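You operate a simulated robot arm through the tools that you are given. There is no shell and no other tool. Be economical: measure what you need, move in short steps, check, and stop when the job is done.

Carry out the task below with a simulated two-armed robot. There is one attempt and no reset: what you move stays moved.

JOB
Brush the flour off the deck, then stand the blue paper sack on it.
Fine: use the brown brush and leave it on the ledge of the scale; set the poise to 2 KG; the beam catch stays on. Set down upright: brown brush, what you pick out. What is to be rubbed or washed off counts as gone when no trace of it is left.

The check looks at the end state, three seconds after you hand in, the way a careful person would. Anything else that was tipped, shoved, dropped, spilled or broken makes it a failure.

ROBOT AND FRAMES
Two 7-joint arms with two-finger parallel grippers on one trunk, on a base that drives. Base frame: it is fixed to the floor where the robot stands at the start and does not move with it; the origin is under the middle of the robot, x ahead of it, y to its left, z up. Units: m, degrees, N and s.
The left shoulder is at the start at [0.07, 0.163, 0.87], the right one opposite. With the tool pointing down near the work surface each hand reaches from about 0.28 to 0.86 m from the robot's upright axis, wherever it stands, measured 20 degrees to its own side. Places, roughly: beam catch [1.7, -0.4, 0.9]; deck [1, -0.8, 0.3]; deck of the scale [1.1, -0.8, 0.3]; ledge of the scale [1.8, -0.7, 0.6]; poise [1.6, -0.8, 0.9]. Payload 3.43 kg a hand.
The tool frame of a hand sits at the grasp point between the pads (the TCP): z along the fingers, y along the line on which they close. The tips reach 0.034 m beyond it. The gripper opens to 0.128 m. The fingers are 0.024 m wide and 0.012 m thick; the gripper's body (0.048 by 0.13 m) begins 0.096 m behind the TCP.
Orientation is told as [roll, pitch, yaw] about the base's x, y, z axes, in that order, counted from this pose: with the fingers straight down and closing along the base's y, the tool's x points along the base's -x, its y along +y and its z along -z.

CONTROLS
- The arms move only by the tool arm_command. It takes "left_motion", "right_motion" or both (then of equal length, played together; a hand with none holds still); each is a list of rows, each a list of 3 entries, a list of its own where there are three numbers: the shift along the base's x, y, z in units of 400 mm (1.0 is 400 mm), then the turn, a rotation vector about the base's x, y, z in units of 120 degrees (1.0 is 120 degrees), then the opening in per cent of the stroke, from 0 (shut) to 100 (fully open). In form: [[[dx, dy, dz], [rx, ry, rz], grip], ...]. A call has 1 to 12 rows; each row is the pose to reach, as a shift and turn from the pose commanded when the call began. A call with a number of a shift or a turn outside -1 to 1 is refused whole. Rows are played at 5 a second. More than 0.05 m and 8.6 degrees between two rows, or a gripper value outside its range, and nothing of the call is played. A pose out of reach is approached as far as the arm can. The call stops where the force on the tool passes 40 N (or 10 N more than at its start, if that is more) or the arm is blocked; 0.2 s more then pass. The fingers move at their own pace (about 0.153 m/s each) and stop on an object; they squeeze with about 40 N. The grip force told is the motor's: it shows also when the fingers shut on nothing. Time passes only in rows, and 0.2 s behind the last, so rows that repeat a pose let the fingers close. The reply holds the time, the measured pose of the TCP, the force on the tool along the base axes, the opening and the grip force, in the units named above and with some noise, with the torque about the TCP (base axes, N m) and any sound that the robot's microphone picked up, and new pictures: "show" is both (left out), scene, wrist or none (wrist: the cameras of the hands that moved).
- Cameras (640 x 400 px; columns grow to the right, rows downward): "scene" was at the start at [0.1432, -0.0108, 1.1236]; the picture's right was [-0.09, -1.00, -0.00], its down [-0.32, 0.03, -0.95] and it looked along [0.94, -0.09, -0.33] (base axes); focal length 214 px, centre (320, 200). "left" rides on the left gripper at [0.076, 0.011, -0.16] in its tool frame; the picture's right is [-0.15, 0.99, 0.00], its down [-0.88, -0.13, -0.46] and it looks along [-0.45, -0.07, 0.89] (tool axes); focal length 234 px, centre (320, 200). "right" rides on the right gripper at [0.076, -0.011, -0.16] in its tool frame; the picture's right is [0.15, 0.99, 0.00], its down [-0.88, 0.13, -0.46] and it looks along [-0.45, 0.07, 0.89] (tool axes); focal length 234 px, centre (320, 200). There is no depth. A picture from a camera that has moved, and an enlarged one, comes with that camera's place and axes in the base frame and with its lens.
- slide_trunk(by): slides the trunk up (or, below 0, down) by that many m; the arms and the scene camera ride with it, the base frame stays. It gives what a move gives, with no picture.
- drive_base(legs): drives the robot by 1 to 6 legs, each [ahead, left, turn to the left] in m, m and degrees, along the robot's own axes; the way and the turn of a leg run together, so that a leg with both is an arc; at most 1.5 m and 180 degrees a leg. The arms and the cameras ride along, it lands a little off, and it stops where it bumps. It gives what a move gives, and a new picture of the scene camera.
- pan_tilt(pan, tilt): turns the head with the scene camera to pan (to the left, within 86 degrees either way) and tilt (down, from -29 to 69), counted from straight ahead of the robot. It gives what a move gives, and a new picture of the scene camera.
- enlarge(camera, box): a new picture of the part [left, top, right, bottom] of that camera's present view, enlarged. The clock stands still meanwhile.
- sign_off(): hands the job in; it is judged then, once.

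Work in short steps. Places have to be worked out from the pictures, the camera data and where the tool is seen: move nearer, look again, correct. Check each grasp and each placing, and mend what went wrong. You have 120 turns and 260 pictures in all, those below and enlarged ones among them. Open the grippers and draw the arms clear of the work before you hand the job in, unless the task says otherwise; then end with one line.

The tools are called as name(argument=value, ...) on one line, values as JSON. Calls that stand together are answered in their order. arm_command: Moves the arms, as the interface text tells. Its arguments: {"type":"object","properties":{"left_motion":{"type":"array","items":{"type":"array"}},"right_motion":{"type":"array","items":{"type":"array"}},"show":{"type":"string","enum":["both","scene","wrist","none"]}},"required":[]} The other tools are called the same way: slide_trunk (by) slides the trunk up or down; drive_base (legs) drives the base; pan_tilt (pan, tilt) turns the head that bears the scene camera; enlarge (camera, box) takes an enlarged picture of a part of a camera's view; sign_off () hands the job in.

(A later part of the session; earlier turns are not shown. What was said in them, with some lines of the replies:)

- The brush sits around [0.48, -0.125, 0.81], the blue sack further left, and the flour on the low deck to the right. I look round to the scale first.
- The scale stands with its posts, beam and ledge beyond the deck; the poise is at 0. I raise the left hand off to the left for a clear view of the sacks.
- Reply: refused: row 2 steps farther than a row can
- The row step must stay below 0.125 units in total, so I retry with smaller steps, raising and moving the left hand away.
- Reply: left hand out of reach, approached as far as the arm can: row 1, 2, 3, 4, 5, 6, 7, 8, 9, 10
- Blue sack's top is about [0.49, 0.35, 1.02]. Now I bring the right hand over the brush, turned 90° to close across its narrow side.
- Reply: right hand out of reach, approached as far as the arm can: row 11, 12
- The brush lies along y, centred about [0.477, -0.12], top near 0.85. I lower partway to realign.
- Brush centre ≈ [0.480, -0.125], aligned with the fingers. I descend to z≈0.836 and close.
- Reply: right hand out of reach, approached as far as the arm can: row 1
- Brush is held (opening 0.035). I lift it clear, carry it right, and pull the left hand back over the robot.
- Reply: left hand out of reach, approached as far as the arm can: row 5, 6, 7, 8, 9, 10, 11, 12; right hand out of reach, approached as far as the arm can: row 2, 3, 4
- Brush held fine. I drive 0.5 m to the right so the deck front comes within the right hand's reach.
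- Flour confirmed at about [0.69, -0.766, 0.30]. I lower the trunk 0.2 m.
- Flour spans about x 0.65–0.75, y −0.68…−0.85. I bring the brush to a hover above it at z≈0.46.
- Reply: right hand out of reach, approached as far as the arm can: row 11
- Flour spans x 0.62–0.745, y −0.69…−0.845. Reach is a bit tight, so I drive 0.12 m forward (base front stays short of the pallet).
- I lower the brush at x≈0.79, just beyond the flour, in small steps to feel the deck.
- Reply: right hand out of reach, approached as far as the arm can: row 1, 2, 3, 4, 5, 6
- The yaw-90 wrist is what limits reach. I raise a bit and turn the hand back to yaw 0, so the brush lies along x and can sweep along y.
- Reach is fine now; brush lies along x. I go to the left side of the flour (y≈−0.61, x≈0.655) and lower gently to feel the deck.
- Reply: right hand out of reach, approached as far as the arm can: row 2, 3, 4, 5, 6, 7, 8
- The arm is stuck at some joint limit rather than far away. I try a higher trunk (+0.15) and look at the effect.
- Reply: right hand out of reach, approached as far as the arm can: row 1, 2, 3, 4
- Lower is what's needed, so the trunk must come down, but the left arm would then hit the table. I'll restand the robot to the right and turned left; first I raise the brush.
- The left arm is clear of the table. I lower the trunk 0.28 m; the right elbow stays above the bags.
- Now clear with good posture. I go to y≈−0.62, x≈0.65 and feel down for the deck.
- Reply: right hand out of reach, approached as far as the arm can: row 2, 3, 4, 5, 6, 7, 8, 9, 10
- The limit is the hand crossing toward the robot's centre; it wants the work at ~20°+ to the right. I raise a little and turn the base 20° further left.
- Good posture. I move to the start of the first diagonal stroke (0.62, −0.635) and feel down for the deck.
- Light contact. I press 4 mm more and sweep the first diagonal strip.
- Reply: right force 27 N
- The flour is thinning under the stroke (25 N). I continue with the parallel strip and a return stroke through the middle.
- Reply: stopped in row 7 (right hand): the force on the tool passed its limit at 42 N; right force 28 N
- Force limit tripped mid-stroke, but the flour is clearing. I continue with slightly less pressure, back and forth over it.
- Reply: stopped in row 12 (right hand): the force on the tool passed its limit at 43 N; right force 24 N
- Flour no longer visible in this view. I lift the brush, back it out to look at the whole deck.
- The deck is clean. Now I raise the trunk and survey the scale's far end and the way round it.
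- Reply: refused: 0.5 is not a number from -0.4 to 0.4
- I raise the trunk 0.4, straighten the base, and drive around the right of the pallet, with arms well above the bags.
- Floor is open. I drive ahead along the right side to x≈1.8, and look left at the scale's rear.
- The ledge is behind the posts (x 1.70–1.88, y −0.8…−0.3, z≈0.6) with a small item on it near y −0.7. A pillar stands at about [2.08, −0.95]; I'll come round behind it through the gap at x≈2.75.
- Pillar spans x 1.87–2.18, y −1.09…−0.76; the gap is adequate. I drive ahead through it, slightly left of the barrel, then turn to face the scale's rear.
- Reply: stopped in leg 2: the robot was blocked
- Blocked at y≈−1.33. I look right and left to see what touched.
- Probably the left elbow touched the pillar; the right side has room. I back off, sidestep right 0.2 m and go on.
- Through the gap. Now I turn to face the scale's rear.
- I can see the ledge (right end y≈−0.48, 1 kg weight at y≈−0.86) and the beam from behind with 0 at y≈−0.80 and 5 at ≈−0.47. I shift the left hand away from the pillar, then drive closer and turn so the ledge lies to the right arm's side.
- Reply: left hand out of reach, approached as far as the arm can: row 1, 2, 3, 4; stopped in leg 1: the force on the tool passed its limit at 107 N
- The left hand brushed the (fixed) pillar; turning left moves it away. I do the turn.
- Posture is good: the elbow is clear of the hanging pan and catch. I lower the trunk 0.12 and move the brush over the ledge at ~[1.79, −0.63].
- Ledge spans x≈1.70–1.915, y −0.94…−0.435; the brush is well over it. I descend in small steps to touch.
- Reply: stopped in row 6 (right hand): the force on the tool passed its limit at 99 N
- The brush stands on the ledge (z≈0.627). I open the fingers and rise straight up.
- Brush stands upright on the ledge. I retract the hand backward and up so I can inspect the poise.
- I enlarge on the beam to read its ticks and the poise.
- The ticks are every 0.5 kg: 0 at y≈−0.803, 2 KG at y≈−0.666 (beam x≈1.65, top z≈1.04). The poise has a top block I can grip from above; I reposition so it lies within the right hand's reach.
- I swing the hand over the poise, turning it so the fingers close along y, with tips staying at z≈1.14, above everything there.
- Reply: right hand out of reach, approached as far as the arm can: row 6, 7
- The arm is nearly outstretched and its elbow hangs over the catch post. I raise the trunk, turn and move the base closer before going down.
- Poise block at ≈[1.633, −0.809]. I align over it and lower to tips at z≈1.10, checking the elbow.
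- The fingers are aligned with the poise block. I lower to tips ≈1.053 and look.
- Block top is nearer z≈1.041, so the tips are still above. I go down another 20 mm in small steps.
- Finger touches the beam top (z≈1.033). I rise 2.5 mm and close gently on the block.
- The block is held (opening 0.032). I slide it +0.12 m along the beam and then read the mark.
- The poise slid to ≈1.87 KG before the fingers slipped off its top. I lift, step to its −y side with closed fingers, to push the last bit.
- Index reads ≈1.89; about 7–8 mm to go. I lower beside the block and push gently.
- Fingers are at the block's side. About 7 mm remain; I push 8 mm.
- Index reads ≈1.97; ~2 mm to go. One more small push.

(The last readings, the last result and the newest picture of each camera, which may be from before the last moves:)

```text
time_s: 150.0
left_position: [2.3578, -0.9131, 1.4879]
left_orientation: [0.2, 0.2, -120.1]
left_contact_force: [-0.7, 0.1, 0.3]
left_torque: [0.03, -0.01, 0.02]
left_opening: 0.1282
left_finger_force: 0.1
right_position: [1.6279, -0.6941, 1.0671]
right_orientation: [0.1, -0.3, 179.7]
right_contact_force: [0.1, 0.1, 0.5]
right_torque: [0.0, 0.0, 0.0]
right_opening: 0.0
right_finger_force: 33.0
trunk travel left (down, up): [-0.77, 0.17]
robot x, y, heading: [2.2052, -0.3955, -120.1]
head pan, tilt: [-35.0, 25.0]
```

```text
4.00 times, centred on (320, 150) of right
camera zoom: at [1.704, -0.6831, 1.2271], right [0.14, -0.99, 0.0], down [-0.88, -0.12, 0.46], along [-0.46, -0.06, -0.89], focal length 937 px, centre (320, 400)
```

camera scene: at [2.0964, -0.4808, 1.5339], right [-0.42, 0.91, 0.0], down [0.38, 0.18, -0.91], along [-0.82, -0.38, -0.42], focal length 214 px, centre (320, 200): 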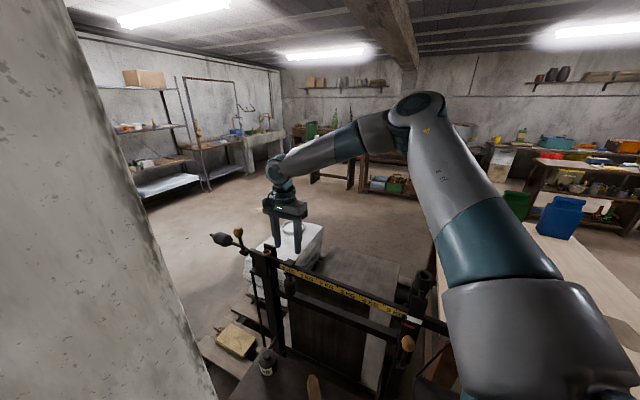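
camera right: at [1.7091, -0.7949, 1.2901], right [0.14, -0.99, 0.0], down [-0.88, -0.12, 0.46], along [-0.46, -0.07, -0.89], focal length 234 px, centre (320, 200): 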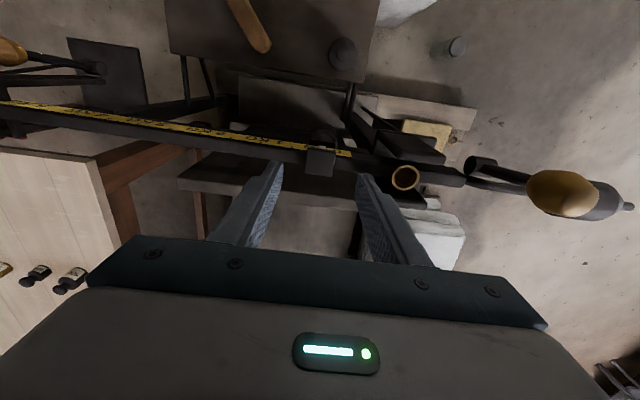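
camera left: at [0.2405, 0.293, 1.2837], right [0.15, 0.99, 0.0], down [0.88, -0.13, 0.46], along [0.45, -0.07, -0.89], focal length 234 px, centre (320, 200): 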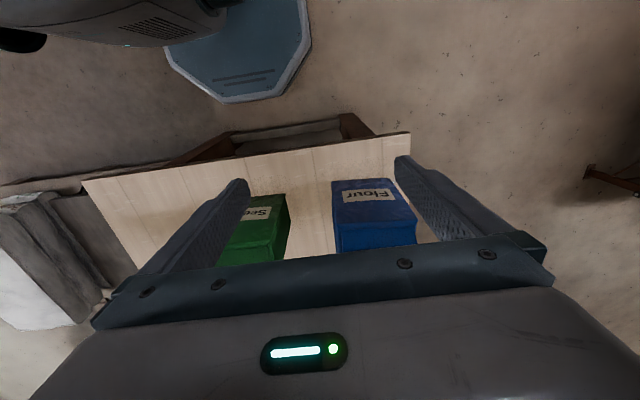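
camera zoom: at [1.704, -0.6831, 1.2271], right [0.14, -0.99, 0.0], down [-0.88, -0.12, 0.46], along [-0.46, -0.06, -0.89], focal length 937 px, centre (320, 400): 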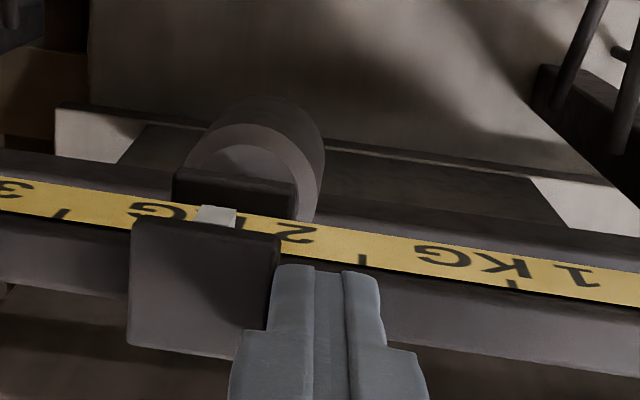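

The index now stands at 2 KG within about 1 mm. I back the hand off and lift it clear, then look for a way round the table's other side.

arm_command(right_motion=[[[0, -0.02, 0], [0, 0, 0], 0], [[0, -0.03, 0.1], [0, 0, 0], 0], [[0, -0.03, 0.2], [0, 0, 0], 0], [[0, -0.03, 0.3], [0, 0, 0], 0], [[0.05, 0.0, 0.4], [0, 0, 0.06], 0], [[0.15, 0.04, 0.4], [0, 0, 0.12], 0], [[0.25, 0.08, 0.4], [0, 0, 0.18], 0], [[0.35, 0.12, 0.4], [0, 0, 0.24], 0], [[0.42, 0.16, 0.4], [0, 0, 0.3], 0]], show="none")

enlarge(camera="scene", box=[200, 200, 440, 350])

pan_tilt(pan=-85, tilt=25)

```text
time_s: 152.0
left_position: [2.3581, -0.9123, 1.4885]
left_orientation: [0.2, 0.1, -120.1]
left_contact_force: [-0.2, 0.7, -0.3]
left_torque: [-0.03, -0.01, 0.03]
left_opening: 0.1281
left_finger_force: 0.1
right_position: [1.7969, -0.6327, 1.2265]
right_orientation: [0.1, -0.3, -144.3]
right_contact_force: [-0.3, 0.0, 0.4]
right_torque: [0.05, 0.02, -0.02]
right_opening: 0.0001
right_finger_force: 33.3
trunk travel left (down, up): [-0.77, 0.17]
robot x, y, heading: [2.2039, -0.3979, -120.3]
head pan, tilt: [-35.0, 25.0]
```

```text
2.67 times, centred on (320, 275) of scene
camera zoom: at [2.0971, -0.4795, 1.534], right [-0.42, 0.91, 0.0], down [0.38, 0.18, -0.91], along [-0.82, -0.38, -0.42], focal length 572 px, centre (320, 0)
```

zoom: 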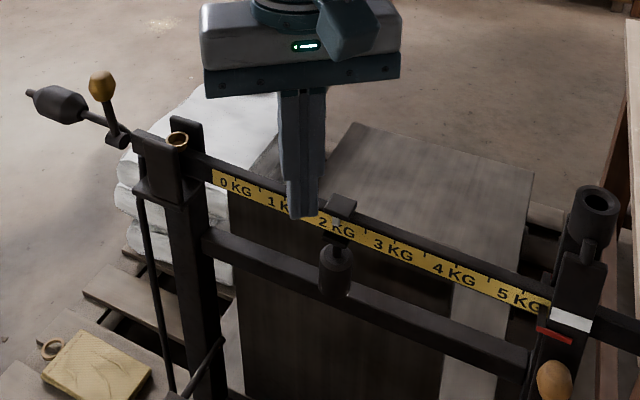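

```text
time_s: 153.2
left_position: [2.3577, -0.9132, 1.4875]
left_orientation: [0.1, 0.1, -120.1]
left_contact_force: [-0.1, 1.3, -1.3]
left_torque: [0.0, 0.0, -0.02]
left_opening: 0.1281
left_finger_force: 0.2
right_position: [1.7951, -0.6329, 1.2267]
right_orientation: [0.1, -0.3, -144.4]
right_contact_force: [-0.1, -0.5, 0.1]
right_torque: [-0.02, -0.04, 0.02]
right_opening: 0.0002
right_finger_force: 32.5
trunk travel left (down, up): [-0.77, 0.17]
robot x, y, heading: [2.2014, -0.3973, -120.2]
head pan, tilt: [-85.0, 25.0]
camera scene: at [2.0966, -0.4026, 1.5339], right [0.42, 0.91, 0.0], down [0.38, -0.18, -0.91], along [-0.82, 0.39, -0.42], focal length 214 px, centre (320, 200)
```

scene: 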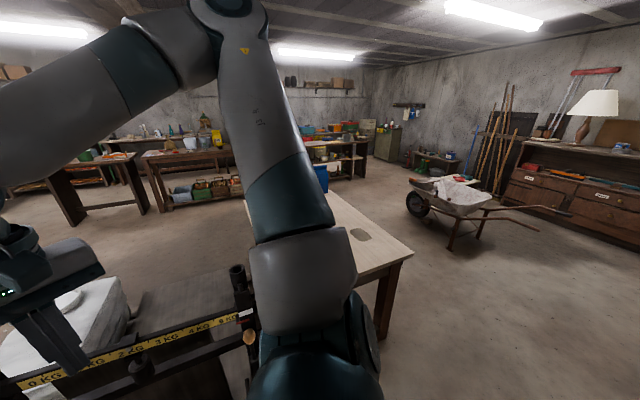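

The poise is at 2 KG, the catch untouched. The corridor on the table's +y side (y 0.47–1.6) is wide enough; I back away from the scale, turn, and sidestep into it.

drive_base(legs=[[-0.65, -0.08, 0], [0, 0, -60], [0, -0.83, 0]])

pan_tilt(pan=0, tilt=25)

```text
time_s: 163.3
left_position: [2.0833, 0.621, 1.4869]
left_orientation: [0.1, 0.2, -179.8]
left_contact_force: [0.3, 0.3, -0.1]
left_torque: [0.0, 0.01, -0.01]
left_opening: 0.1282
left_finger_force: 0.0
right_position: [2.0427, 1.2491, 1.2269]
right_orientation: [0.0, -0.3, 156.0]
right_contact_force: [0.2, 0.0, -1.2]
right_torque: [-0.02, 0.0, 0.0]
right_opening: 0.0002
right_finger_force: 33.2
trunk travel left (down, up): [-0.77, 0.17]
robot x, y, heading: [2.4523, 1.019, -180.1]
head pan, tilt: [-85.0, 25.0]
camera scene: at [2.3944, 1.1039, 1.5339], right [1.0, 0.09, 0.0], down [0.04, -0.42, -0.91], along [-0.08, 0.9, -0.42], focal length 214 px, centre (320, 200)
```

scene: 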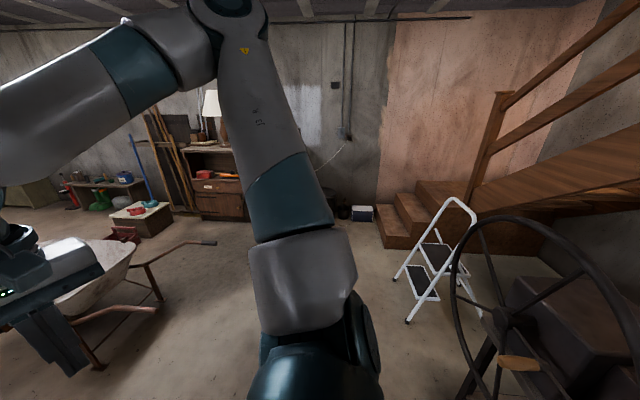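

```text
time_s: 164.9
left_position: [2.0822, 0.6226, 1.4873]
left_orientation: [0.2, 0.2, -179.9]
left_contact_force: [0.5, 0.3, 0.7]
left_torque: [0.0, 0.01, -0.01]
left_opening: 0.1281
left_finger_force: 0.1
right_position: [2.0423, 1.2495, 1.2263]
right_orientation: [0.1, -0.3, 156.0]
right_contact_force: [-0.1, 0.6, 0.9]
right_torque: [0.01, 0.0, 0.01]
right_opening: 0.0
right_finger_force: 32.6
trunk travel left (down, up): [-0.77, 0.17]
robot x, y, heading: [2.4538, 1.0153, -179.7]
head pan, tilt: [0.0, 25.0]
camera scene: at [2.3104, 1.0129, 1.5339], right [0.0, 1.0, 0.0], down [0.42, 0.0, -0.91], along [-0.91, 0.0, -0.42], focal length 214 px, centre (320, 200)
```

scene: 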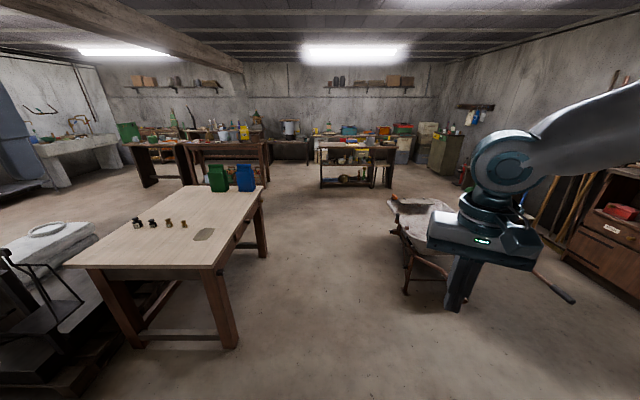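

Corridor is clear. I drive ahead past the table to x≈−0.4.

drive_base(legs=[[1.4, 0.02, 0], [1.45, 0, 0]])

drive_base(legs=[[0, 0, 90], [0, 0, 90]])

```text
time_s: 178.5
left_position: [-0.698, 0.5747, 1.4866]
left_orientation: [0.1, 0.1, -178.1]
left_contact_force: [0.5, -0.8, -0.6]
left_torque: [0.0, -0.02, -0.01]
left_opening: 0.1278
left_finger_force: 0.0
right_position: [-0.7588, 1.1992, 1.2264]
right_orientation: [0.1, -0.3, 157.6]
right_contact_force: [-0.2, -0.1, -0.1]
right_torque: [0.0, 0.0, 0.0]
right_opening: 0.0
right_finger_force: 33.5
trunk travel left (down, up): [-0.77, 0.17]
robot x, y, heading: [-0.3403, 0.9794, -178.1]
head pan, tilt: [0.0, 25.0]
camera scene: at [-0.4836, 0.9709, 1.5339], right [-0.03, 1.0, 0.0], down [0.42, 0.01, -0.91], along [-0.91, -0.03, -0.42], focal length 214 px, centre (320, 200)
```

scene: 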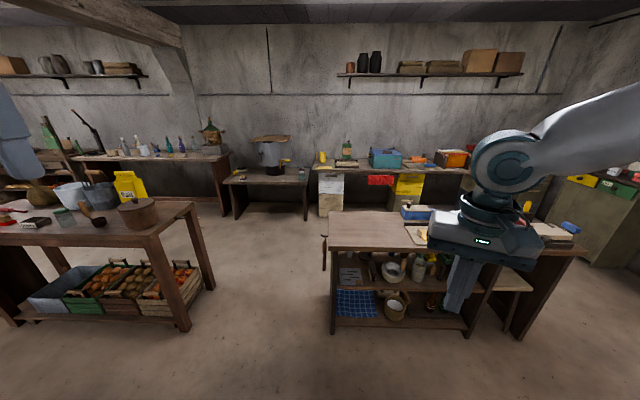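

```text
time_s: 186.6
left_position: [-0.0034, 1.3964, 1.4874]
left_orientation: [0.2, 0.2, 4.4]
left_contact_force: [0.2, 0.7, -1.1]
left_torque: [0.0, 0.02, -0.04]
left_opening: 0.1281
left_finger_force: 0.1
right_position: [0.085, 0.7729, 1.2259]
right_orientation: [0.1, -0.3, -19.8]
right_contact_force: [0.1, 0.0, 0.3]
right_torque: [0.01, 0.0, 0.0]
right_opening: 0.0
right_finger_force: 32.9
trunk travel left (down, up): [-0.77, 0.17]
robot x, y, heading: [-0.3406, 0.9797, 4.2]
head pan, tilt: [0.0, 25.0]
camera scene: at [-0.1997, 0.986, 1.5339], right [0.07, -1.0, 0.0], down [-0.42, -0.03, -0.91], along [0.9, 0.07, -0.42], focal length 214 px, centre (320, 200)
```

scene: 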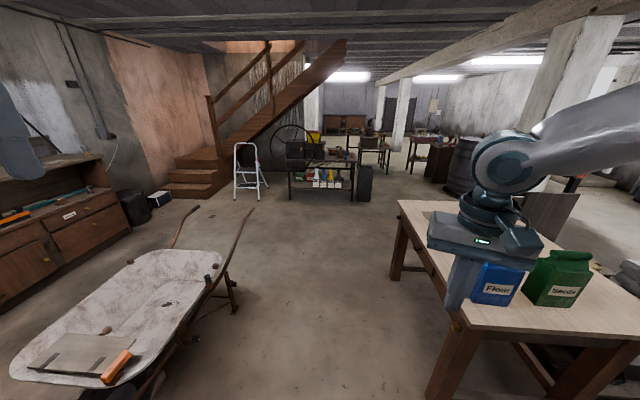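

I straighten and sidestep to stand before the table's left part, with the blue sack to the right hand's side.

drive_base(legs=[[0, 0, -4.2], [0.2, -0.4, 0]])

slide_trunk(by=-0.12)

arm_command(right_motion=[[[0, 0, 0], [0, 0, 0.07], 50], [[0, 0, 0], [0, 0, 0.14], 100], [[0, 0, 0], [0, 0, 0.2], 100]], show="wrist")

pan_tilt(pan=-25, tilt=30)

```text
time_s: 189.8
left_position: [0.2298, 0.9761, 1.4868]
left_orientation: [0.1, 0.0, -0.3]
left_contact_force: [-0.5, 0.2, 0.7]
left_torque: [-0.03, 0.0, 0.0]
left_opening: 0.1278
left_finger_force: 0.2
right_position: [0.2675, 0.349, 1.2274]
right_orientation: [0.0, -0.3, -24.4]
right_contact_force: [0.7, 0.1, -0.1]
right_torque: [0.01, -0.02, 0.0]
right_opening: 0.0002
right_finger_force: 33.5
trunk travel left (down, up): [-0.77, 0.17]
robot x, y, heading: [-0.1413, 0.5857, -0.6]
head pan, tilt: [0.0, 25.0]
camera scene: at [0.0005, 0.5833, 1.5339], right [-0.01, -1.0, 0.0], down [-0.42, 0.0, -0.91], along [0.91, -0.01, -0.42], focal length 214 px, centre (320, 200)
```

scene: 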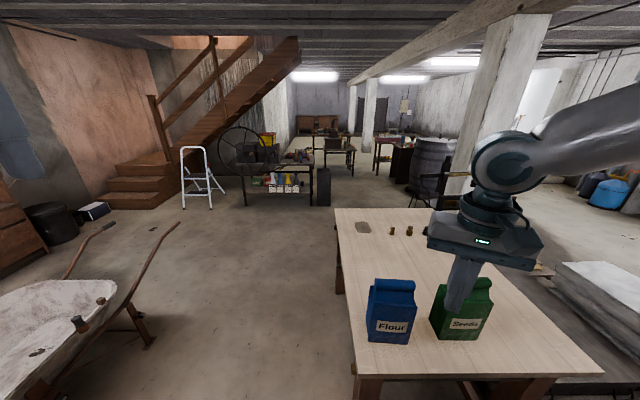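

```text
time_s: 191.3
left_position: [0.2297, 0.9739, 1.3671]
left_orientation: [0.1, 0.2, -0.2]
left_contact_force: [0.2, 0.5, 0.1]
left_torque: [-0.01, -0.03, 0.02]
left_opening: 0.1279
left_finger_force: 0.1
right_position: [0.2667, 0.3474, 1.1077]
right_orientation: [0.1, -0.3, -24.4]
right_contact_force: [-0.3, 0.2, -0.5]
right_torque: [0.0, -0.02, -0.05]
right_opening: 0.0
right_finger_force: 32.8
trunk travel left (down, up): [-0.65, 0.29]
robot x, y, heading: [-0.1447, 0.5881, -0.4]
head pan, tilt: [0.0, 25.0]
```

```text
time_s: 192.1
left_position: [0.2313, 0.9741, 1.3675]
left_orientation: [0.2, 0.2, -0.3]
left_contact_force: [0.1, 0.2, 0.3]
left_torque: [-0.02, 0.01, -0.01]
left_opening: 0.1281
left_finger_force: 0.0
right_position: [0.267, 0.3479, 1.1069]
right_orientation: [0.1, -0.4, -0.4]
right_contact_force: [-0.5, 0.2, -0.2]
right_torque: [0.02, 0.0, -0.01]
right_opening: 0.1282
right_finger_force: 0.0
trunk travel left (down, up): [-0.65, 0.29]
robot x, y, heading: [-0.1427, 0.5828, -0.4]
head pan, tilt: [0.0, 25.0]
camera right: at [0.1904, 0.3362, 1.2666], right [-0.14, 0.99, 0.0], down [0.88, 0.12, 0.46], along [0.46, 0.07, -0.89], focal length 234 px, centre (320, 200)
```

right: 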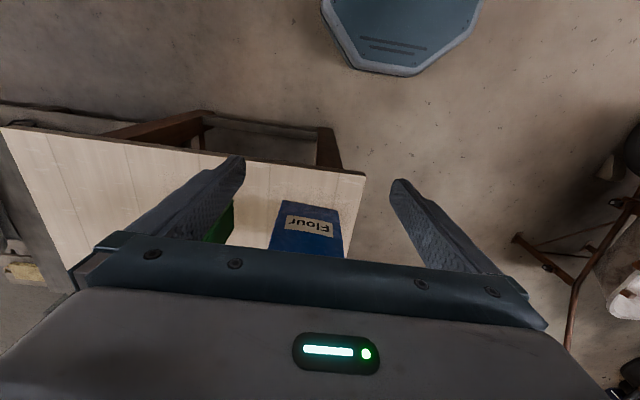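

```text
time_s: 193.0
left_position: [0.2297, 0.9748, 1.3673]
left_orientation: [0.1, 0.2, -0.3]
left_contact_force: [0.5, -0.7, 0.4]
left_torque: [0.0, 0.02, -0.04]
left_opening: 0.1282
left_finger_force: 0.0
right_position: [0.2671, 0.3477, 1.107]
right_orientation: [0.1, -0.2, -0.5]
right_contact_force: [-0.4, 0.3, 0.0]
right_torque: [-0.01, -0.01, -0.02]
right_opening: 0.128
right_finger_force: 0.2
trunk travel left (down, up): [-0.65, 0.29]
robot x, y, heading: [-0.1405, 0.5788, -0.2]
head pan, tilt: [-25.0, 30.0]
camera scene: at [-0.0092, 0.5438, 1.4059], right [-0.43, -0.9, 0.0], down [-0.45, 0.21, -0.87], along [0.78, -0.37, -0.5], focal length 214 px, centre (320, 200)
```

scene: 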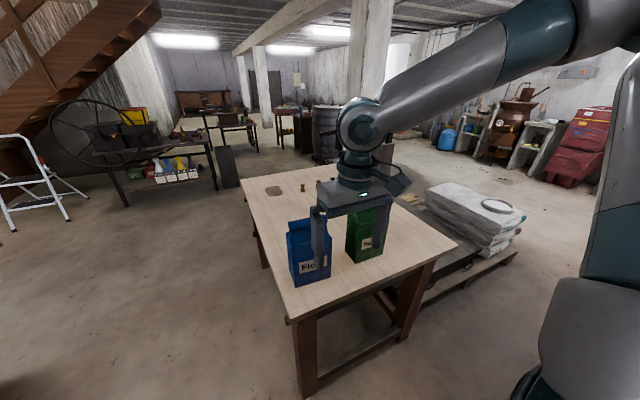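

The blue sack's front face is around x 0.46, y 0.27–0.41, top 1.02, depth ≈0.07. I bring the open hand above it, turned ~87° to close across its depth.

arm_command(right_motion=[[[0.04, 0, 0.04], [0, 0, 0.06], 100], [[0.09, 0, 0.06], [0, 0, 0.12], 100], [[0.14, 0, 0.06], [0, 0, 0.18], 100], [[0.19, 0, 0.06], [0, 0, 0.24], 100], [[0.24, 0, 0.06], [0, 0, 0.3], 100], [[0.29, 0, 0.06], [0, 0, 0.36], 100], [[0.34, 0, 0.06], [0, 0, 0.42], 100], [[0.39, 0, 0.06], [0, 0, 0.48], 100], [[0.44, -0.01, 0.06], [0, 0, 0.54], 100], [[0.49, -0.015, 0.06], [0, 0, 0.6], 100], [[0.53, -0.02, 0.06], [0, 0, 0.66], 100], [[0.57, -0.02, 0.06], [0, 0, 0.72], 100]], show="both")

```text
time_s: 195.6
left_position: [0.2317, 0.9747, 1.3654]
left_orientation: [0.1, 0.2, -0.4]
left_contact_force: [-0.4, 0.2, 0.6]
left_torque: [0.0, 0.02, -0.01]
left_opening: 0.1279
left_finger_force: 0.0
right_position: [0.4984, 0.3385, 1.1308]
right_orientation: [0.0, -0.4, 86.1]
right_contact_force: [0.6, -0.4, 0.4]
right_torque: [0.01, 0.06, -0.02]
right_opening: 0.128
right_finger_force: 0.2
trunk travel left (down, up): [-0.65, 0.29]
robot x, y, heading: [-0.1363, 0.5836, -0.4]
head pan, tilt: [-25.0, 30.0]
camera scene: at [-0.0082, 0.5435, 1.4058], right [-0.43, -0.9, 0.0], down [-0.45, 0.21, -0.87], along [0.78, -0.37, -0.5], focal length 214 px, centre (320, 200)
camera right: at [0.5041, 0.2609, 1.2896], right [-1.0, -0.08, 0.0], down [-0.07, 0.89, 0.46], along [-0.04, 0.46, -0.89], focal length 234 px, centre (320, 200)
```

scene: 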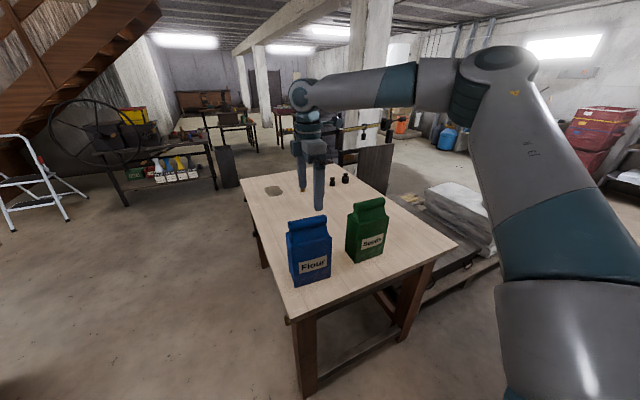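
right: 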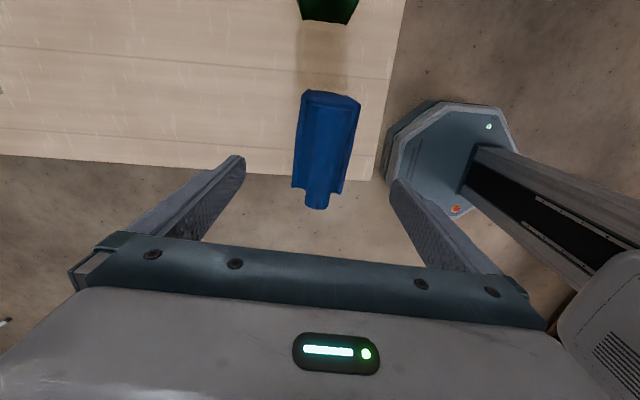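

The sack is aligned with y, centred about [0.4875, 0.343]. I align the hand and then lower by the trunk, which keeps it exactly vertical.

arm_command(right_motion=[[[-0.014, 0.006, 0], [0, 0, 0.018], 100], [[-0.027, 0.011, 0], [0, 0, 0.035], 100], [[-0.027, 0.011, 0], [0, 0, 0.035], 100]], show="none")

slide_trunk(by=-0.1)

enlarge(camera="right", box=[160, 0, 480, 200])

enlarge(camera="scene", box=[220, 100, 420, 225])

```text
time_s: 196.4
left_position: [0.2294, 0.9747, 1.3672]
left_orientation: [0.1, 0.1, -0.3]
left_contact_force: [-0.5, -0.2, 0.0]
left_torque: [0.02, 0.01, -0.01]
left_opening: 0.1279
left_finger_force: 0.1
right_position: [0.4855, 0.3438, 1.1312]
right_orientation: [0.1, -0.2, 90.1]
right_contact_force: [0.2, 1.0, 0.5]
right_torque: [0.04, -0.02, 0.04]
right_opening: 0.1281
right_finger_force: 0.1
trunk travel left (down, up): [-0.65, 0.29]
robot x, y, heading: [-0.1423, 0.5837, -0.3]
head pan, tilt: [-25.0, 30.0]
```

```text
time_s: 197.7
left_position: [0.2308, 0.9746, 1.2684]
left_orientation: [0.1, 0.1, -0.4]
left_contact_force: [0.1, -0.1, -0.7]
left_torque: [-0.02, -0.05, 0.02]
left_opening: 0.1282
left_finger_force: 0.1
right_position: [0.4858, 0.3425, 1.0294]
right_orientation: [0.1, -0.3, 90.1]
right_contact_force: [0.3, 0.4, 0.0]
right_torque: [-0.02, -0.04, 0.06]
right_opening: 0.128
right_finger_force: 0.1
trunk travel left (down, up): [-0.55, 0.39]
robot x, y, heading: [-0.1404, 0.5863, -0.3]
head pan, tilt: [-25.0, 30.0]
```

```text
2.00 times, centred on (320, 100) of right
camera zoom: at [0.4963, 0.2664, 1.1915], right [-0.99, -0.15, 0.0], down [-0.13, 0.88, 0.46], along [-0.07, 0.46, -0.89], focal length 468 px, centre (320, 400)
```

zoom: 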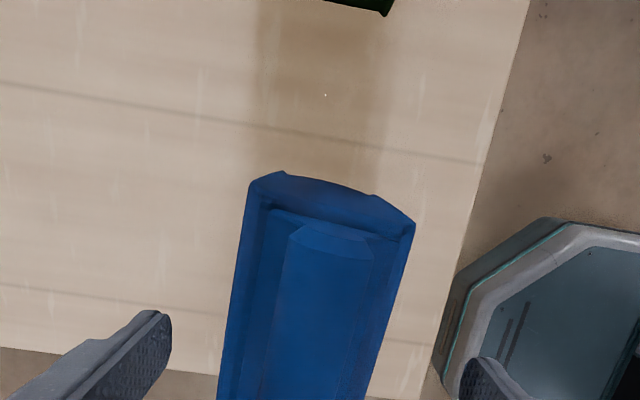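

```text
3.20 times, centred on (320, 162) of scene
camera zoom: at [-0.0095, 0.5437, 1.306], right [-0.43, -0.9, 0.0], down [-0.45, 0.21, -0.87], along [0.78, -0.37, -0.5], focal length 686 px, centre (320, 320)
```

zoom: 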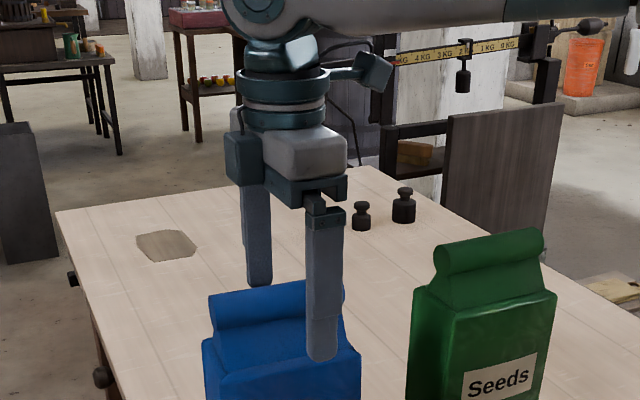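

The sack is centred between the fingers; its top is ≈1.024. I lower the trunk another 0.075 and close.

slide_trunk(by=-0.075)

arm_command(right_motion=[[[0, 0, 0], [0, 0, 0], 70], [[0, 0, 0], [0, 0, 0], 55], [[0, 0, 0], [0, 0, 0], 40], [[0, 0, 0], [0, 0, 0], 10], [[0, 0, 0], [0, 0, 0], 0], [[0, 0, 0], [0, 0, 0], 0]], show="both")

```text
time_s: 198.8
left_position: [0.23, 0.9745, 1.1925]
left_orientation: [0.2, 0.1, -0.3]
left_contact_force: [0.3, -0.2, -0.5]
left_torque: [0.0, -0.02, 0.01]
left_opening: 0.1278
left_finger_force: 0.1
right_position: [0.4841, 0.3417, 0.9555]
right_orientation: [0.0, -0.2, 90.2]
right_contact_force: [0.0, -0.2, 0.3]
right_torque: [-0.01, -0.05, 0.04]
right_opening: 0.1279
right_finger_force: 0.0
trunk travel left (down, up): [-0.475, 0.465]
robot x, y, heading: [-0.1432, 0.5866, -0.6]
head pan, tilt: [-25.0, 30.0]
```

```text
time_s: 200.2
left_position: [0.2306, 0.9757, 1.1924]
left_orientation: [0.1, 0.3, -0.4]
left_contact_force: [0.3, 0.7, 0.2]
left_torque: [0.02, -0.01, -0.02]
left_opening: 0.128
left_finger_force: 0.1
right_position: [0.485, 0.3429, 0.9538]
right_orientation: [0.2, -0.3, 90.0]
right_contact_force: [3.9, 3.4, -0.8]
right_torque: [0.3, -0.25, -0.15]
right_opening: 0.0913
right_finger_force: 40.4
trunk travel left (down, up): [-0.475, 0.465]
robot x, y, heading: [-0.1419, 0.5837, -0.3]
head pan, tilt: [-25.0, 30.0]
camera scene: at [-0.0081, 0.544, 1.2307], right [-0.43, -0.9, 0.0], down [-0.45, 0.21, -0.87], along [0.78, -0.37, -0.5], focal length 214 px, centre (320, 200)
camera right: at [0.4975, 0.2669, 1.1154], right [-0.99, -0.15, 0.0], down [-0.13, 0.88, 0.46], along [-0.07, 0.46, -0.89], focal length 234 px, centre (320, 200)
```

scene: 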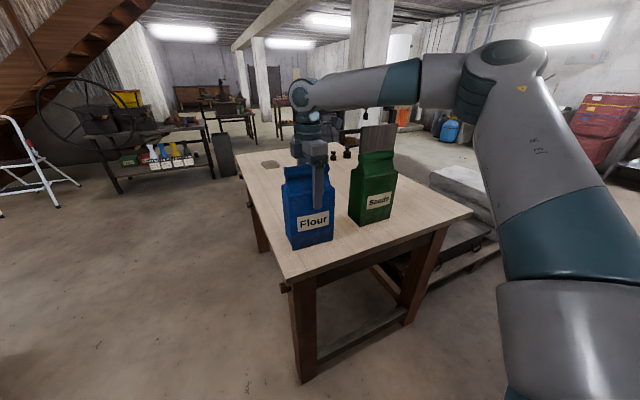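
right: 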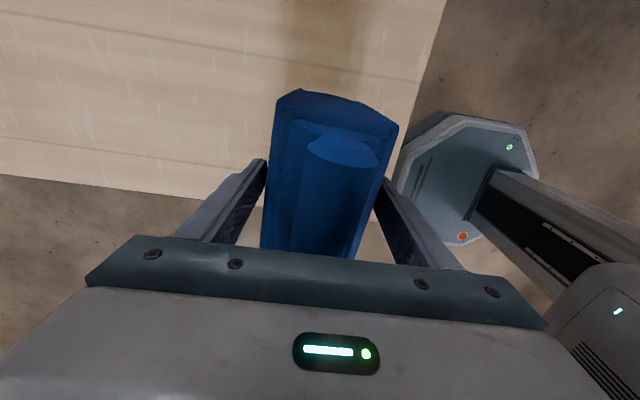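

Held at 0.091 m. I lift by the trunk 0.1 m and check the weight.

slide_trunk(by=0.1)

enlarge(camera="scene", box=[220, 120, 420, 245])

```text
time_s: 201.5
left_position: [0.2341, 0.9733, 1.292]
left_orientation: [0.2, 0.2, -0.3]
left_contact_force: [0.6, 0.0, 0.0]
left_torque: [-0.01, -0.01, 0.0]
left_opening: 0.128
left_finger_force: 0.1
right_position: [0.4873, 0.3415, 1.0539]
right_orientation: [0.1, -0.3, 90.0]
right_contact_force: [0.4, -0.3, -19.4]
right_torque: [-0.13, 0.0, 0.0]
right_opening: 0.0913
right_finger_force: 40.4
trunk travel left (down, up): [-0.575, 0.365]
robot x, y, heading: [-0.1423, 0.5848, -0.3]
head pan, tilt: [-25.0, 30.0]
```

```text
3.20 times, centred on (320, 182) of scene
camera zoom: at [-0.0066, 0.5428, 1.3304], right [-0.43, -0.9, 0.0], down [-0.45, 0.21, -0.86], along [0.78, -0.37, -0.5], focal length 686 px, centre (320, 256)
```

zoom: 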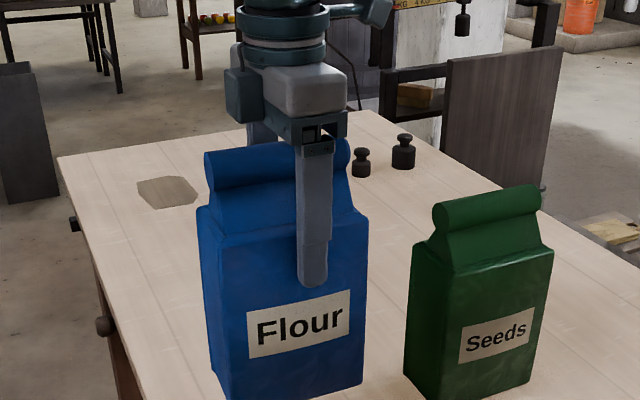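

About 2 kg, firmly held and level. I back away from the table and sidestep over to the deck's front.

drive_base(legs=[[-0.45, 0, 0], [0, -0.8, 0], [0, -0.8, 0]])

```text
time_s: 211.8
left_position: [-0.2355, -0.5811, 1.2918]
left_orientation: [0.3, 0.4, -2.1]
left_contact_force: [-0.4, -0.2, -0.4]
left_torque: [-0.03, 0.0, -0.03]
left_opening: 0.128
left_finger_force: 0.0
right_position: [-0.0015, -1.2206, 1.0548]
right_orientation: [0.2, -0.3, 88.3]
right_contact_force: [-0.7, 0.1, -19.5]
right_torque: [-0.14, -0.02, 0.02]
right_opening: 0.0909
right_finger_force: 39.8
trunk travel left (down, up): [-0.575, 0.365]
robot x, y, heading: [-0.6215, -0.9605, -2.2]
head pan, tilt: [-25.0, 30.0]
camera scene: at [-0.4891, -1.0042, 1.3306], right [-0.46, -0.89, 0.0], down [-0.45, 0.23, -0.86], along [0.77, -0.4, -0.5], focal length 214 px, centre (320, 200)
```

scene: 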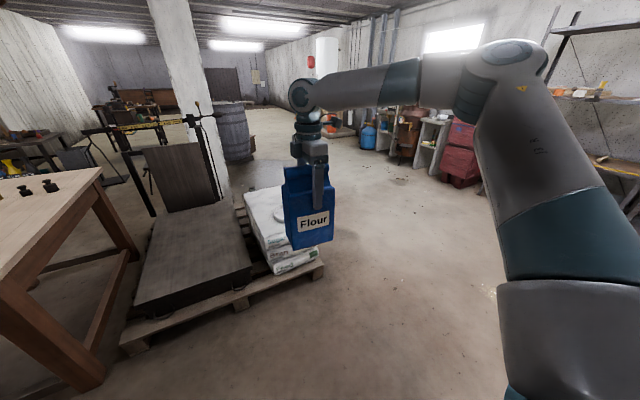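

I turn 48° left and drive to [0.12, −1.0], which brings the sack above the deck.

drive_base(legs=[[0, 0, 48], [0.485, -0.56, 0]])

pan_tilt(pan=-35, tilt=42)

```text
time_s: 218.1
left_position: [0.0993, -0.4614, 1.2928]
left_orientation: [0.2, 0.3, 47.3]
left_contact_force: [-0.4, -0.4, -0.2]
left_torque: [0.0, -0.03, -0.01]
left_opening: 0.128
left_finger_force: 0.1
right_position: [0.7364, -0.7002, 1.0546]
right_orientation: [0.3, -0.2, 137.7]
right_contact_force: [-0.2, 0.8, -19.8]
right_torque: [-0.07, -0.09, 0.01]
right_opening: 0.0908
right_finger_force: 39.9
trunk travel left (down, up): [-0.575, 0.365]
robot x, y, heading: [0.1303, -1.0032, 47.1]
head pan, tilt: [-25.0, 30.0]
camera scene: at [0.2534, -0.93, 1.3306], right [0.38, -0.93, 0.0], down [-0.46, -0.19, -0.86], along [0.8, 0.33, -0.5], focal length 214 px, centre (320, 200)
```

scene: 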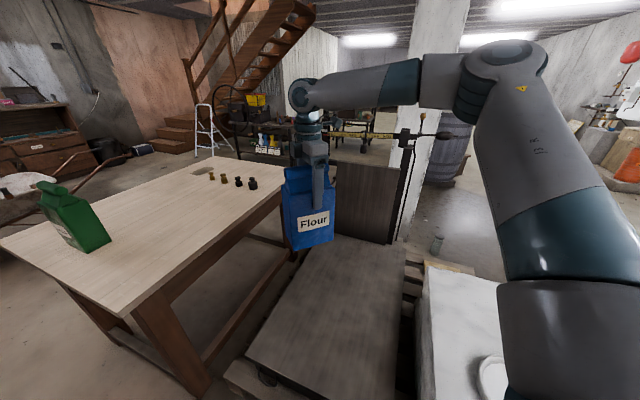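

```text
time_s: 218.8
left_position: [0.099, -0.4623, 1.2936]
left_orientation: [0.2, 0.3, 47.1]
left_contact_force: [0.0, -0.6, -0.7]
left_torque: [-0.01, 0.03, 0.0]
left_opening: 0.1279
left_finger_force: 0.1
right_position: [0.7375, -0.7018, 1.0545]
right_orientation: [0.3, -0.4, 137.6]
right_contact_force: [-0.2, 0.5, -19.7]
right_torque: [-0.08, -0.1, -0.01]
right_opening: 0.0907
right_finger_force: 40.1
trunk travel left (down, up): [-0.575, 0.365]
robot x, y, heading: [0.1365, -1.0019, 47.4]
head pan, tilt: [-35.0, 42.0]
camera scene: at [0.2518, -0.9464, 1.3123], right [0.21, -0.98, 0.0], down [-0.66, -0.14, -0.74], along [0.73, 0.16, -0.67], focal length 214 px, centre (320, 200)
```

scene: 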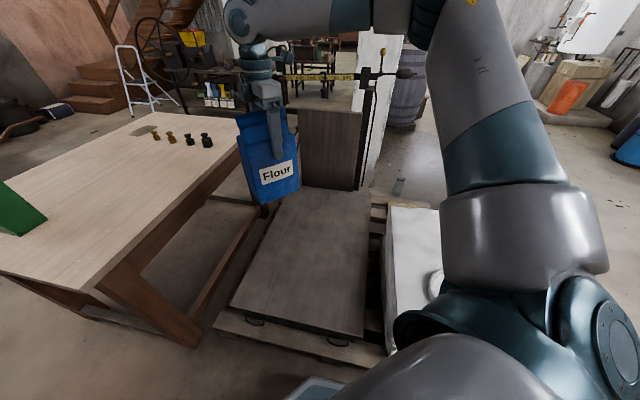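

The sack is above the deck at ≈[0.737, −0.702]. I lower the trunk 0.4 m first and check clearances.

slide_trunk(by=-0.4)

pan_tilt(pan=-40, tilt=35)

```text
time_s: 222.6
left_position: [0.0988, -0.4615, 0.8921]
left_orientation: [0.2, 0.3, 47.2]
left_contact_force: [0.4, 1.7, -0.6]
left_torque: [-0.01, 0.02, 0.03]
left_opening: 0.1278
left_finger_force: 0.0
right_position: [0.7355, -0.7013, 0.6548]
right_orientation: [0.2, -0.3, 137.5]
right_contact_force: [0.3, 0.9, -19.8]
right_torque: [-0.07, -0.09, -0.02]
right_opening: 0.0904
right_finger_force: 39.9
trunk travel left (down, up): [-0.175, 0.765]
robot x, y, heading: [0.1279, -1.0014, 47.1]
head pan, tilt: [-35.0, 42.0]
```

```text
time_s: 223.3
left_position: [0.0987, -0.4609, 0.8915]
left_orientation: [0.1, 0.3, 47.1]
left_contact_force: [0.0, -0.2, -0.7]
left_torque: [0.03, -0.01, 0.01]
left_opening: 0.1278
left_finger_force: 0.1
right_position: [0.7351, -0.701, 0.6549]
right_orientation: [0.2, -0.4, 137.5]
right_contact_force: [-0.5, -0.1, -20.2]
right_torque: [-0.06, -0.09, -0.02]
right_opening: 0.0907
right_finger_force: 40.1
trunk travel left (down, up): [-0.175, 0.765]
robot x, y, heading: [0.1323, -1.0004, 47.0]
head pan, tilt: [-40.0, 35.0]
camera scene: at [0.2564, -0.9536, 0.9228], right [0.12, -0.99, 0.0], down [-0.57, -0.07, -0.82], along [0.81, 0.1, -0.58], focal length 214 px, centre (320, 200)
```

scene: 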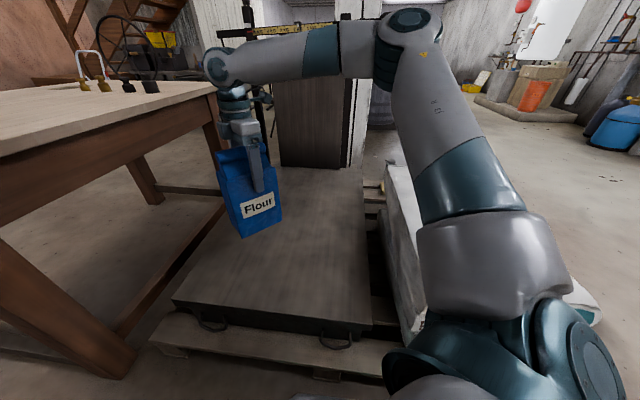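

Clear everywhere. I lower to just above the deck.

slide_trunk(by=-0.16)

enlarge(camera="scene", box=[140, 120, 380, 270])

```text
time_s: 225.1
left_position: [0.0974, -0.463, 0.7326]
left_orientation: [0.3, 0.3, 47.3]
left_contact_force: [-1.5, -0.6, 0.4]
left_torque: [0.0, -0.02, 0.01]
left_opening: 0.128
left_finger_force: 0.1
right_position: [0.7353, -0.701, 0.4952]
right_orientation: [0.2, -0.4, 137.6]
right_contact_force: [-0.3, -0.9, -19.3]
right_torque: [-0.1, -0.05, 0.01]
right_opening: 0.0905
right_finger_force: 40.1
trunk travel left (down, up): [-0.015, 0.925]
robot x, y, heading: [0.131, -1.0041, 47.2]
head pan, tilt: [-40.0, 35.0]
```

```text
2.67 times, centred on (260, 195) of scene
camera zoom: at [0.2561, -0.9538, 0.7629], right [0.12, -0.99, 0.0], down [-0.57, -0.07, -0.82], along [0.81, 0.1, -0.57], focal length 572 px, centre (480, 213)
```

zoom: 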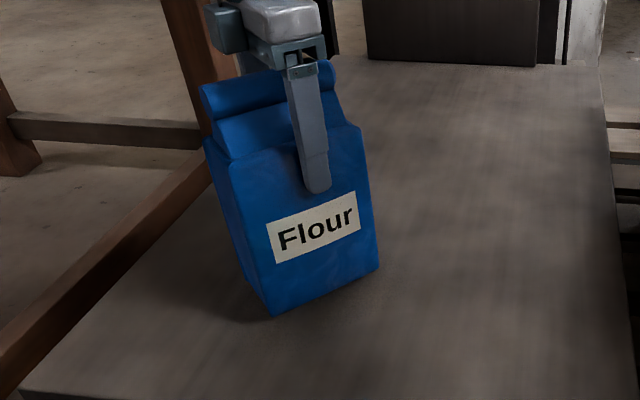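

A couple of cm left. I lower with the arm in fine steps until the load comes off.

arm_command(right_motion=[[[0, 0, -0.02], [0, 0, 0], 0], [[0, 0, -0.035], [0, 0, 0], 0], [[0, 0, -0.043], [0, 0, 0], 0], [[0, 0, -0.048], [0, 0, 0], 0], [[0, 0, -0.053], [0, 0, 0], 0]], show="none")

```text
time_s: 226.3
left_position: [0.0971, -0.4626, 0.7329]
left_orientation: [0.1, 0.2, 47.2]
left_contact_force: [0.9, -0.2, 0.0]
left_torque: [-0.01, 0.0, 0.03]
left_opening: 0.128
left_finger_force: 0.0
right_position: [0.7342, -0.702, 0.4752]
right_orientation: [0.1, -0.3, 137.6]
right_contact_force: [-0.6, -5.9, -4.9]
right_torque: [0.05, 0.36, 0.21]
right_opening: 0.0905
right_finger_force: 40.1
trunk travel left (down, up): [-0.015, 0.925]
robot x, y, heading: [0.1352, -1.0, 47.4]
head pan, tilt: [-40.0, 35.0]
```

The load has mostly come off (20 → 5 N): the sack is touching. I lower one more mm, release, and look.

arm_command(right_motion=[[[0, 0, -0.003], [0, 0, 0], 0], [[0, 0, -0.003], [0, 0, 0], 75], [[0, 0, -0.003], [0, 0, 0], 85], [[0, 0, -0.003], [0, 0, 0], 100], [[0, 0, -0.003], [0, 0, 0], 100]], show="wrist")

enlarge(camera="scene", box=[140, 120, 380, 270])

```text
time_s: 227.5
left_position: [0.0973, -0.4616, 0.7334]
left_orientation: [0.2, 0.1, 47.2]
left_contact_force: [0.0, -0.1, -0.1]
left_torque: [-0.02, 0.04, 0.01]
left_opening: 0.1277
left_finger_force: 0.1
right_position: [0.734, -0.7015, 0.4733]
right_orientation: [0.1, -0.2, 137.6]
right_contact_force: [-0.8, -0.5, 0.4]
right_torque: [0.02, 0.0, 0.02]
right_opening: 0.128
right_finger_force: 0.1
trunk travel left (down, up): [-0.015, 0.925]
robot x, y, heading: [0.1324, -0.9974, 47.1]
head pan, tilt: [-40.0, 35.0]
camera right: at [0.7985, -0.7446, 0.6335], right [-0.56, -0.83, 0.0], down [-0.74, 0.5, 0.46], along [-0.38, 0.26, -0.89], focal length 234 px, centre (320, 200)
```

right: 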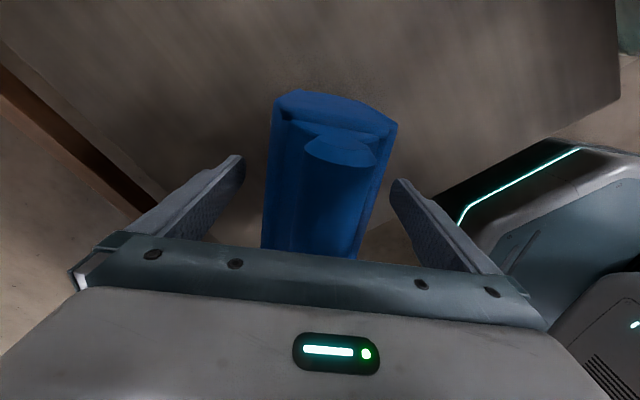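

```text
2.67 times, centred on (260, 195) of scene
camera zoom: at [0.255, -0.9543, 0.7631], right [0.12, -0.99, 0.0], down [-0.57, -0.07, -0.82], along [0.81, 0.1, -0.57], focal length 572 px, centre (480, 213)
```

zoom: 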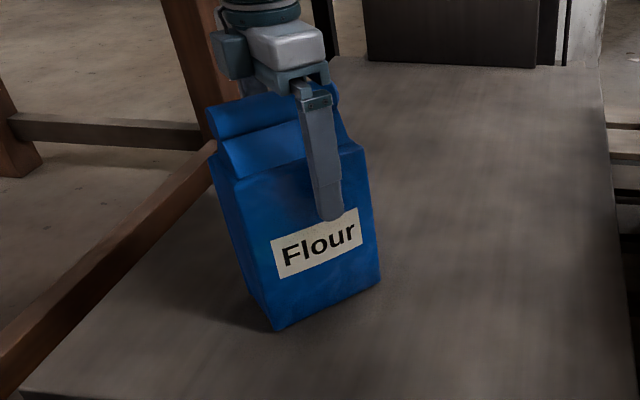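

The sack stands free between the open fingers. I raise the trunk straight up, then back off and check.

slide_trunk(by=0.4)

drive_base(legs=[[-0.4, 0, 0]])

enlarge(camera="scene", box=[200, 60, 480, 235])

```text
time_s: 231.4
left_position: [0.0982, -0.463, 1.1327]
left_orientation: [0.0, 0.1, 47.3]
left_contact_force: [-0.1, 0.0, 0.5]
left_torque: [0.01, 0.02, -0.01]
left_opening: 0.1281
left_finger_force: 0.0
right_position: [0.7345, -0.701, 0.8725]
right_orientation: [0.1, -0.2, 137.6]
right_contact_force: [0.4, 0.4, 0.5]
right_torque: [0.01, 0.01, 0.02]
right_opening: 0.128
right_finger_force: 0.1
trunk travel left (down, up): [-0.415, 0.525]
robot x, y, heading: [0.1348, -0.9987, 47.1]
head pan, tilt: [-40.0, 35.0]
```

```text
time_s: 233.8
left_position: [-0.1698, -0.7531, 1.1333]
left_orientation: [0.2, 0.1, 46.4]
left_contact_force: [-0.1, 0.0, -1.2]
left_torque: [0.02, 0.01, -0.01]
left_opening: 0.1281
left_finger_force: 0.0
right_position: [0.4641, -1.0015, 0.8742]
right_orientation: [0.1, -0.2, 136.7]
right_contact_force: [-0.8, -0.3, 0.2]
right_torque: [0.01, -0.04, 0.01]
right_opening: 0.1281
right_finger_force: 0.0
trunk travel left (down, up): [-0.415, 0.525]
robot x, y, heading: [-0.1436, -1.2904, 46.5]
head pan, tilt: [-40.0, 35.0]
camera scene: at [-0.0187, -1.2473, 1.1632], right [0.11, -0.99, 0.0], down [-0.57, -0.06, -0.82], along [0.81, 0.09, -0.57], focal length 214 px, centre (320, 200)
```

scene: 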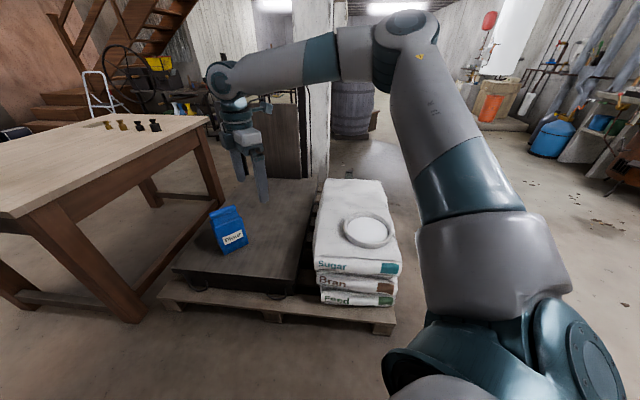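

```text
2.29 times, centred on (340, 148) of scene
camera zoom: at [-0.0187, -1.2473, 1.1632], right [0.11, -0.99, 0.0], down [-0.57, -0.06, -0.82], along [0.81, 0.09, -0.57], focal length 490 px, centre (274, 320)
```

zoom: 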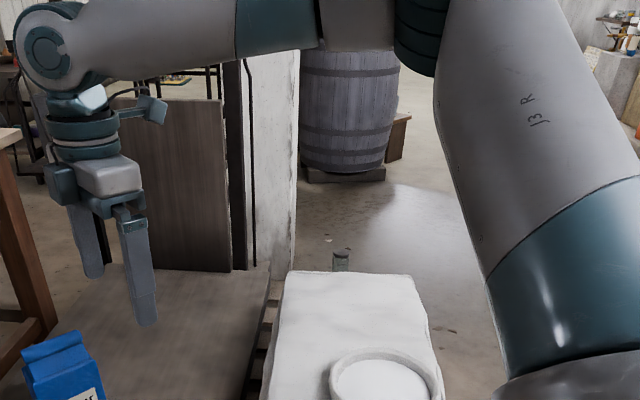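

The sack stands upright. One last look at the table and the scale before handing in.

slide_trunk(by=0.3)

pan_tilt(pan=-22, tilt=28)

enlarge(camera="scene", box=[240, 80, 480, 260])

```text
time_s: 236.8
left_position: [-0.1692, -0.753, 1.4326]
left_orientation: [0.0, 0.3, 46.3]
left_contact_force: [0.0, -0.8, 1.0]
left_torque: [0.0, 0.01, -0.01]
left_opening: 0.1281
left_finger_force: 0.1
right_position: [0.465, -1.0017, 1.1729]
right_orientation: [0.1, -0.3, 136.8]
right_contact_force: [0.6, 0.4, -0.2]
right_torque: [0.0, -0.07, -0.04]
right_opening: 0.1279
right_finger_force: 0.1
trunk travel left (down, up): [-0.715, 0.225]
robot x, y, heading: [-0.1386, -1.2914, 46.4]
head pan, tilt: [-40.0, 35.0]
```

```text
time_s: 237.7
left_position: [-0.1692, -0.7524, 1.433]
left_orientation: [0.0, 0.3, 46.4]
left_contact_force: [0.2, 0.1, -0.3]
left_torque: [0.0, 0.01, 0.01]
left_opening: 0.128
left_finger_force: 0.1
right_position: [0.464, -1.0013, 1.1734]
right_orientation: [0.1, -0.4, 136.9]
right_contact_force: [0.2, 0.6, 0.7]
right_torque: [-0.05, 0.02, 0.02]
right_opening: 0.1279
right_finger_force: 0.1
trunk travel left (down, up): [-0.715, 0.225]
robot x, y, heading: [-0.1408, -1.2905, 46.2]
head pan, tilt: [-22.0, 28.0]
camera scene: at [-0.0226, -1.219, 1.474], right [0.41, -0.91, 0.0], down [-0.43, -0.19, -0.88], along [0.8, 0.36, -0.47], focal length 214 px, centre (320, 200)
```

scene: 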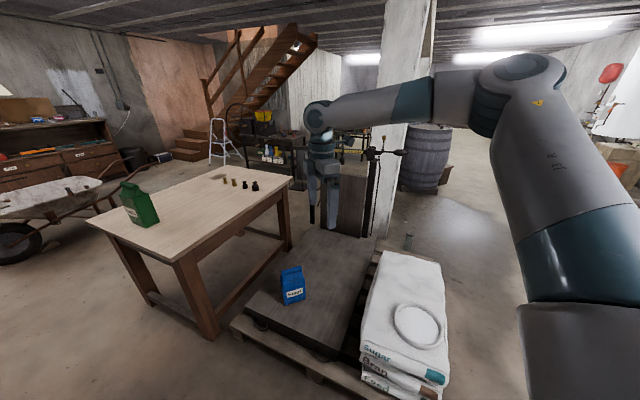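

```text
2.22 times, centred on (360, 170) of scene
camera zoom: at [-0.0226, -1.219, 1.474], right [0.41, -0.91, 0.0], down [-0.43, -0.19, -0.88], along [0.8, 0.36, -0.47], focal length 477 px, centre (231, 267)
```

zoom: 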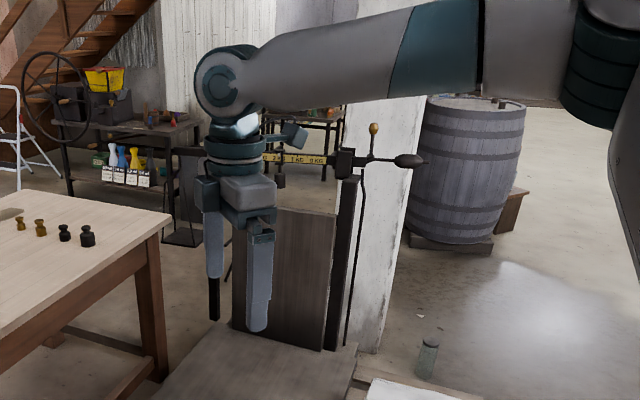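

Everything is in place: the deck is clean, the sack is upright on it, the brush is on the ledge, the poise is at 2 KG, the catch is untouched, and both arms are clear with open grippers. I hand in.

sign_off()

```text
The job is handed in.
```

I brushed the flour off the deck with no trace visible in the pictures, stood the blue sack upright on it, left the brown brush upright on the scale's ledge, and set the poise to 2 KG (within about 1 mm). The catch was left on, and the only bumps on the way were against the fixed pillar.
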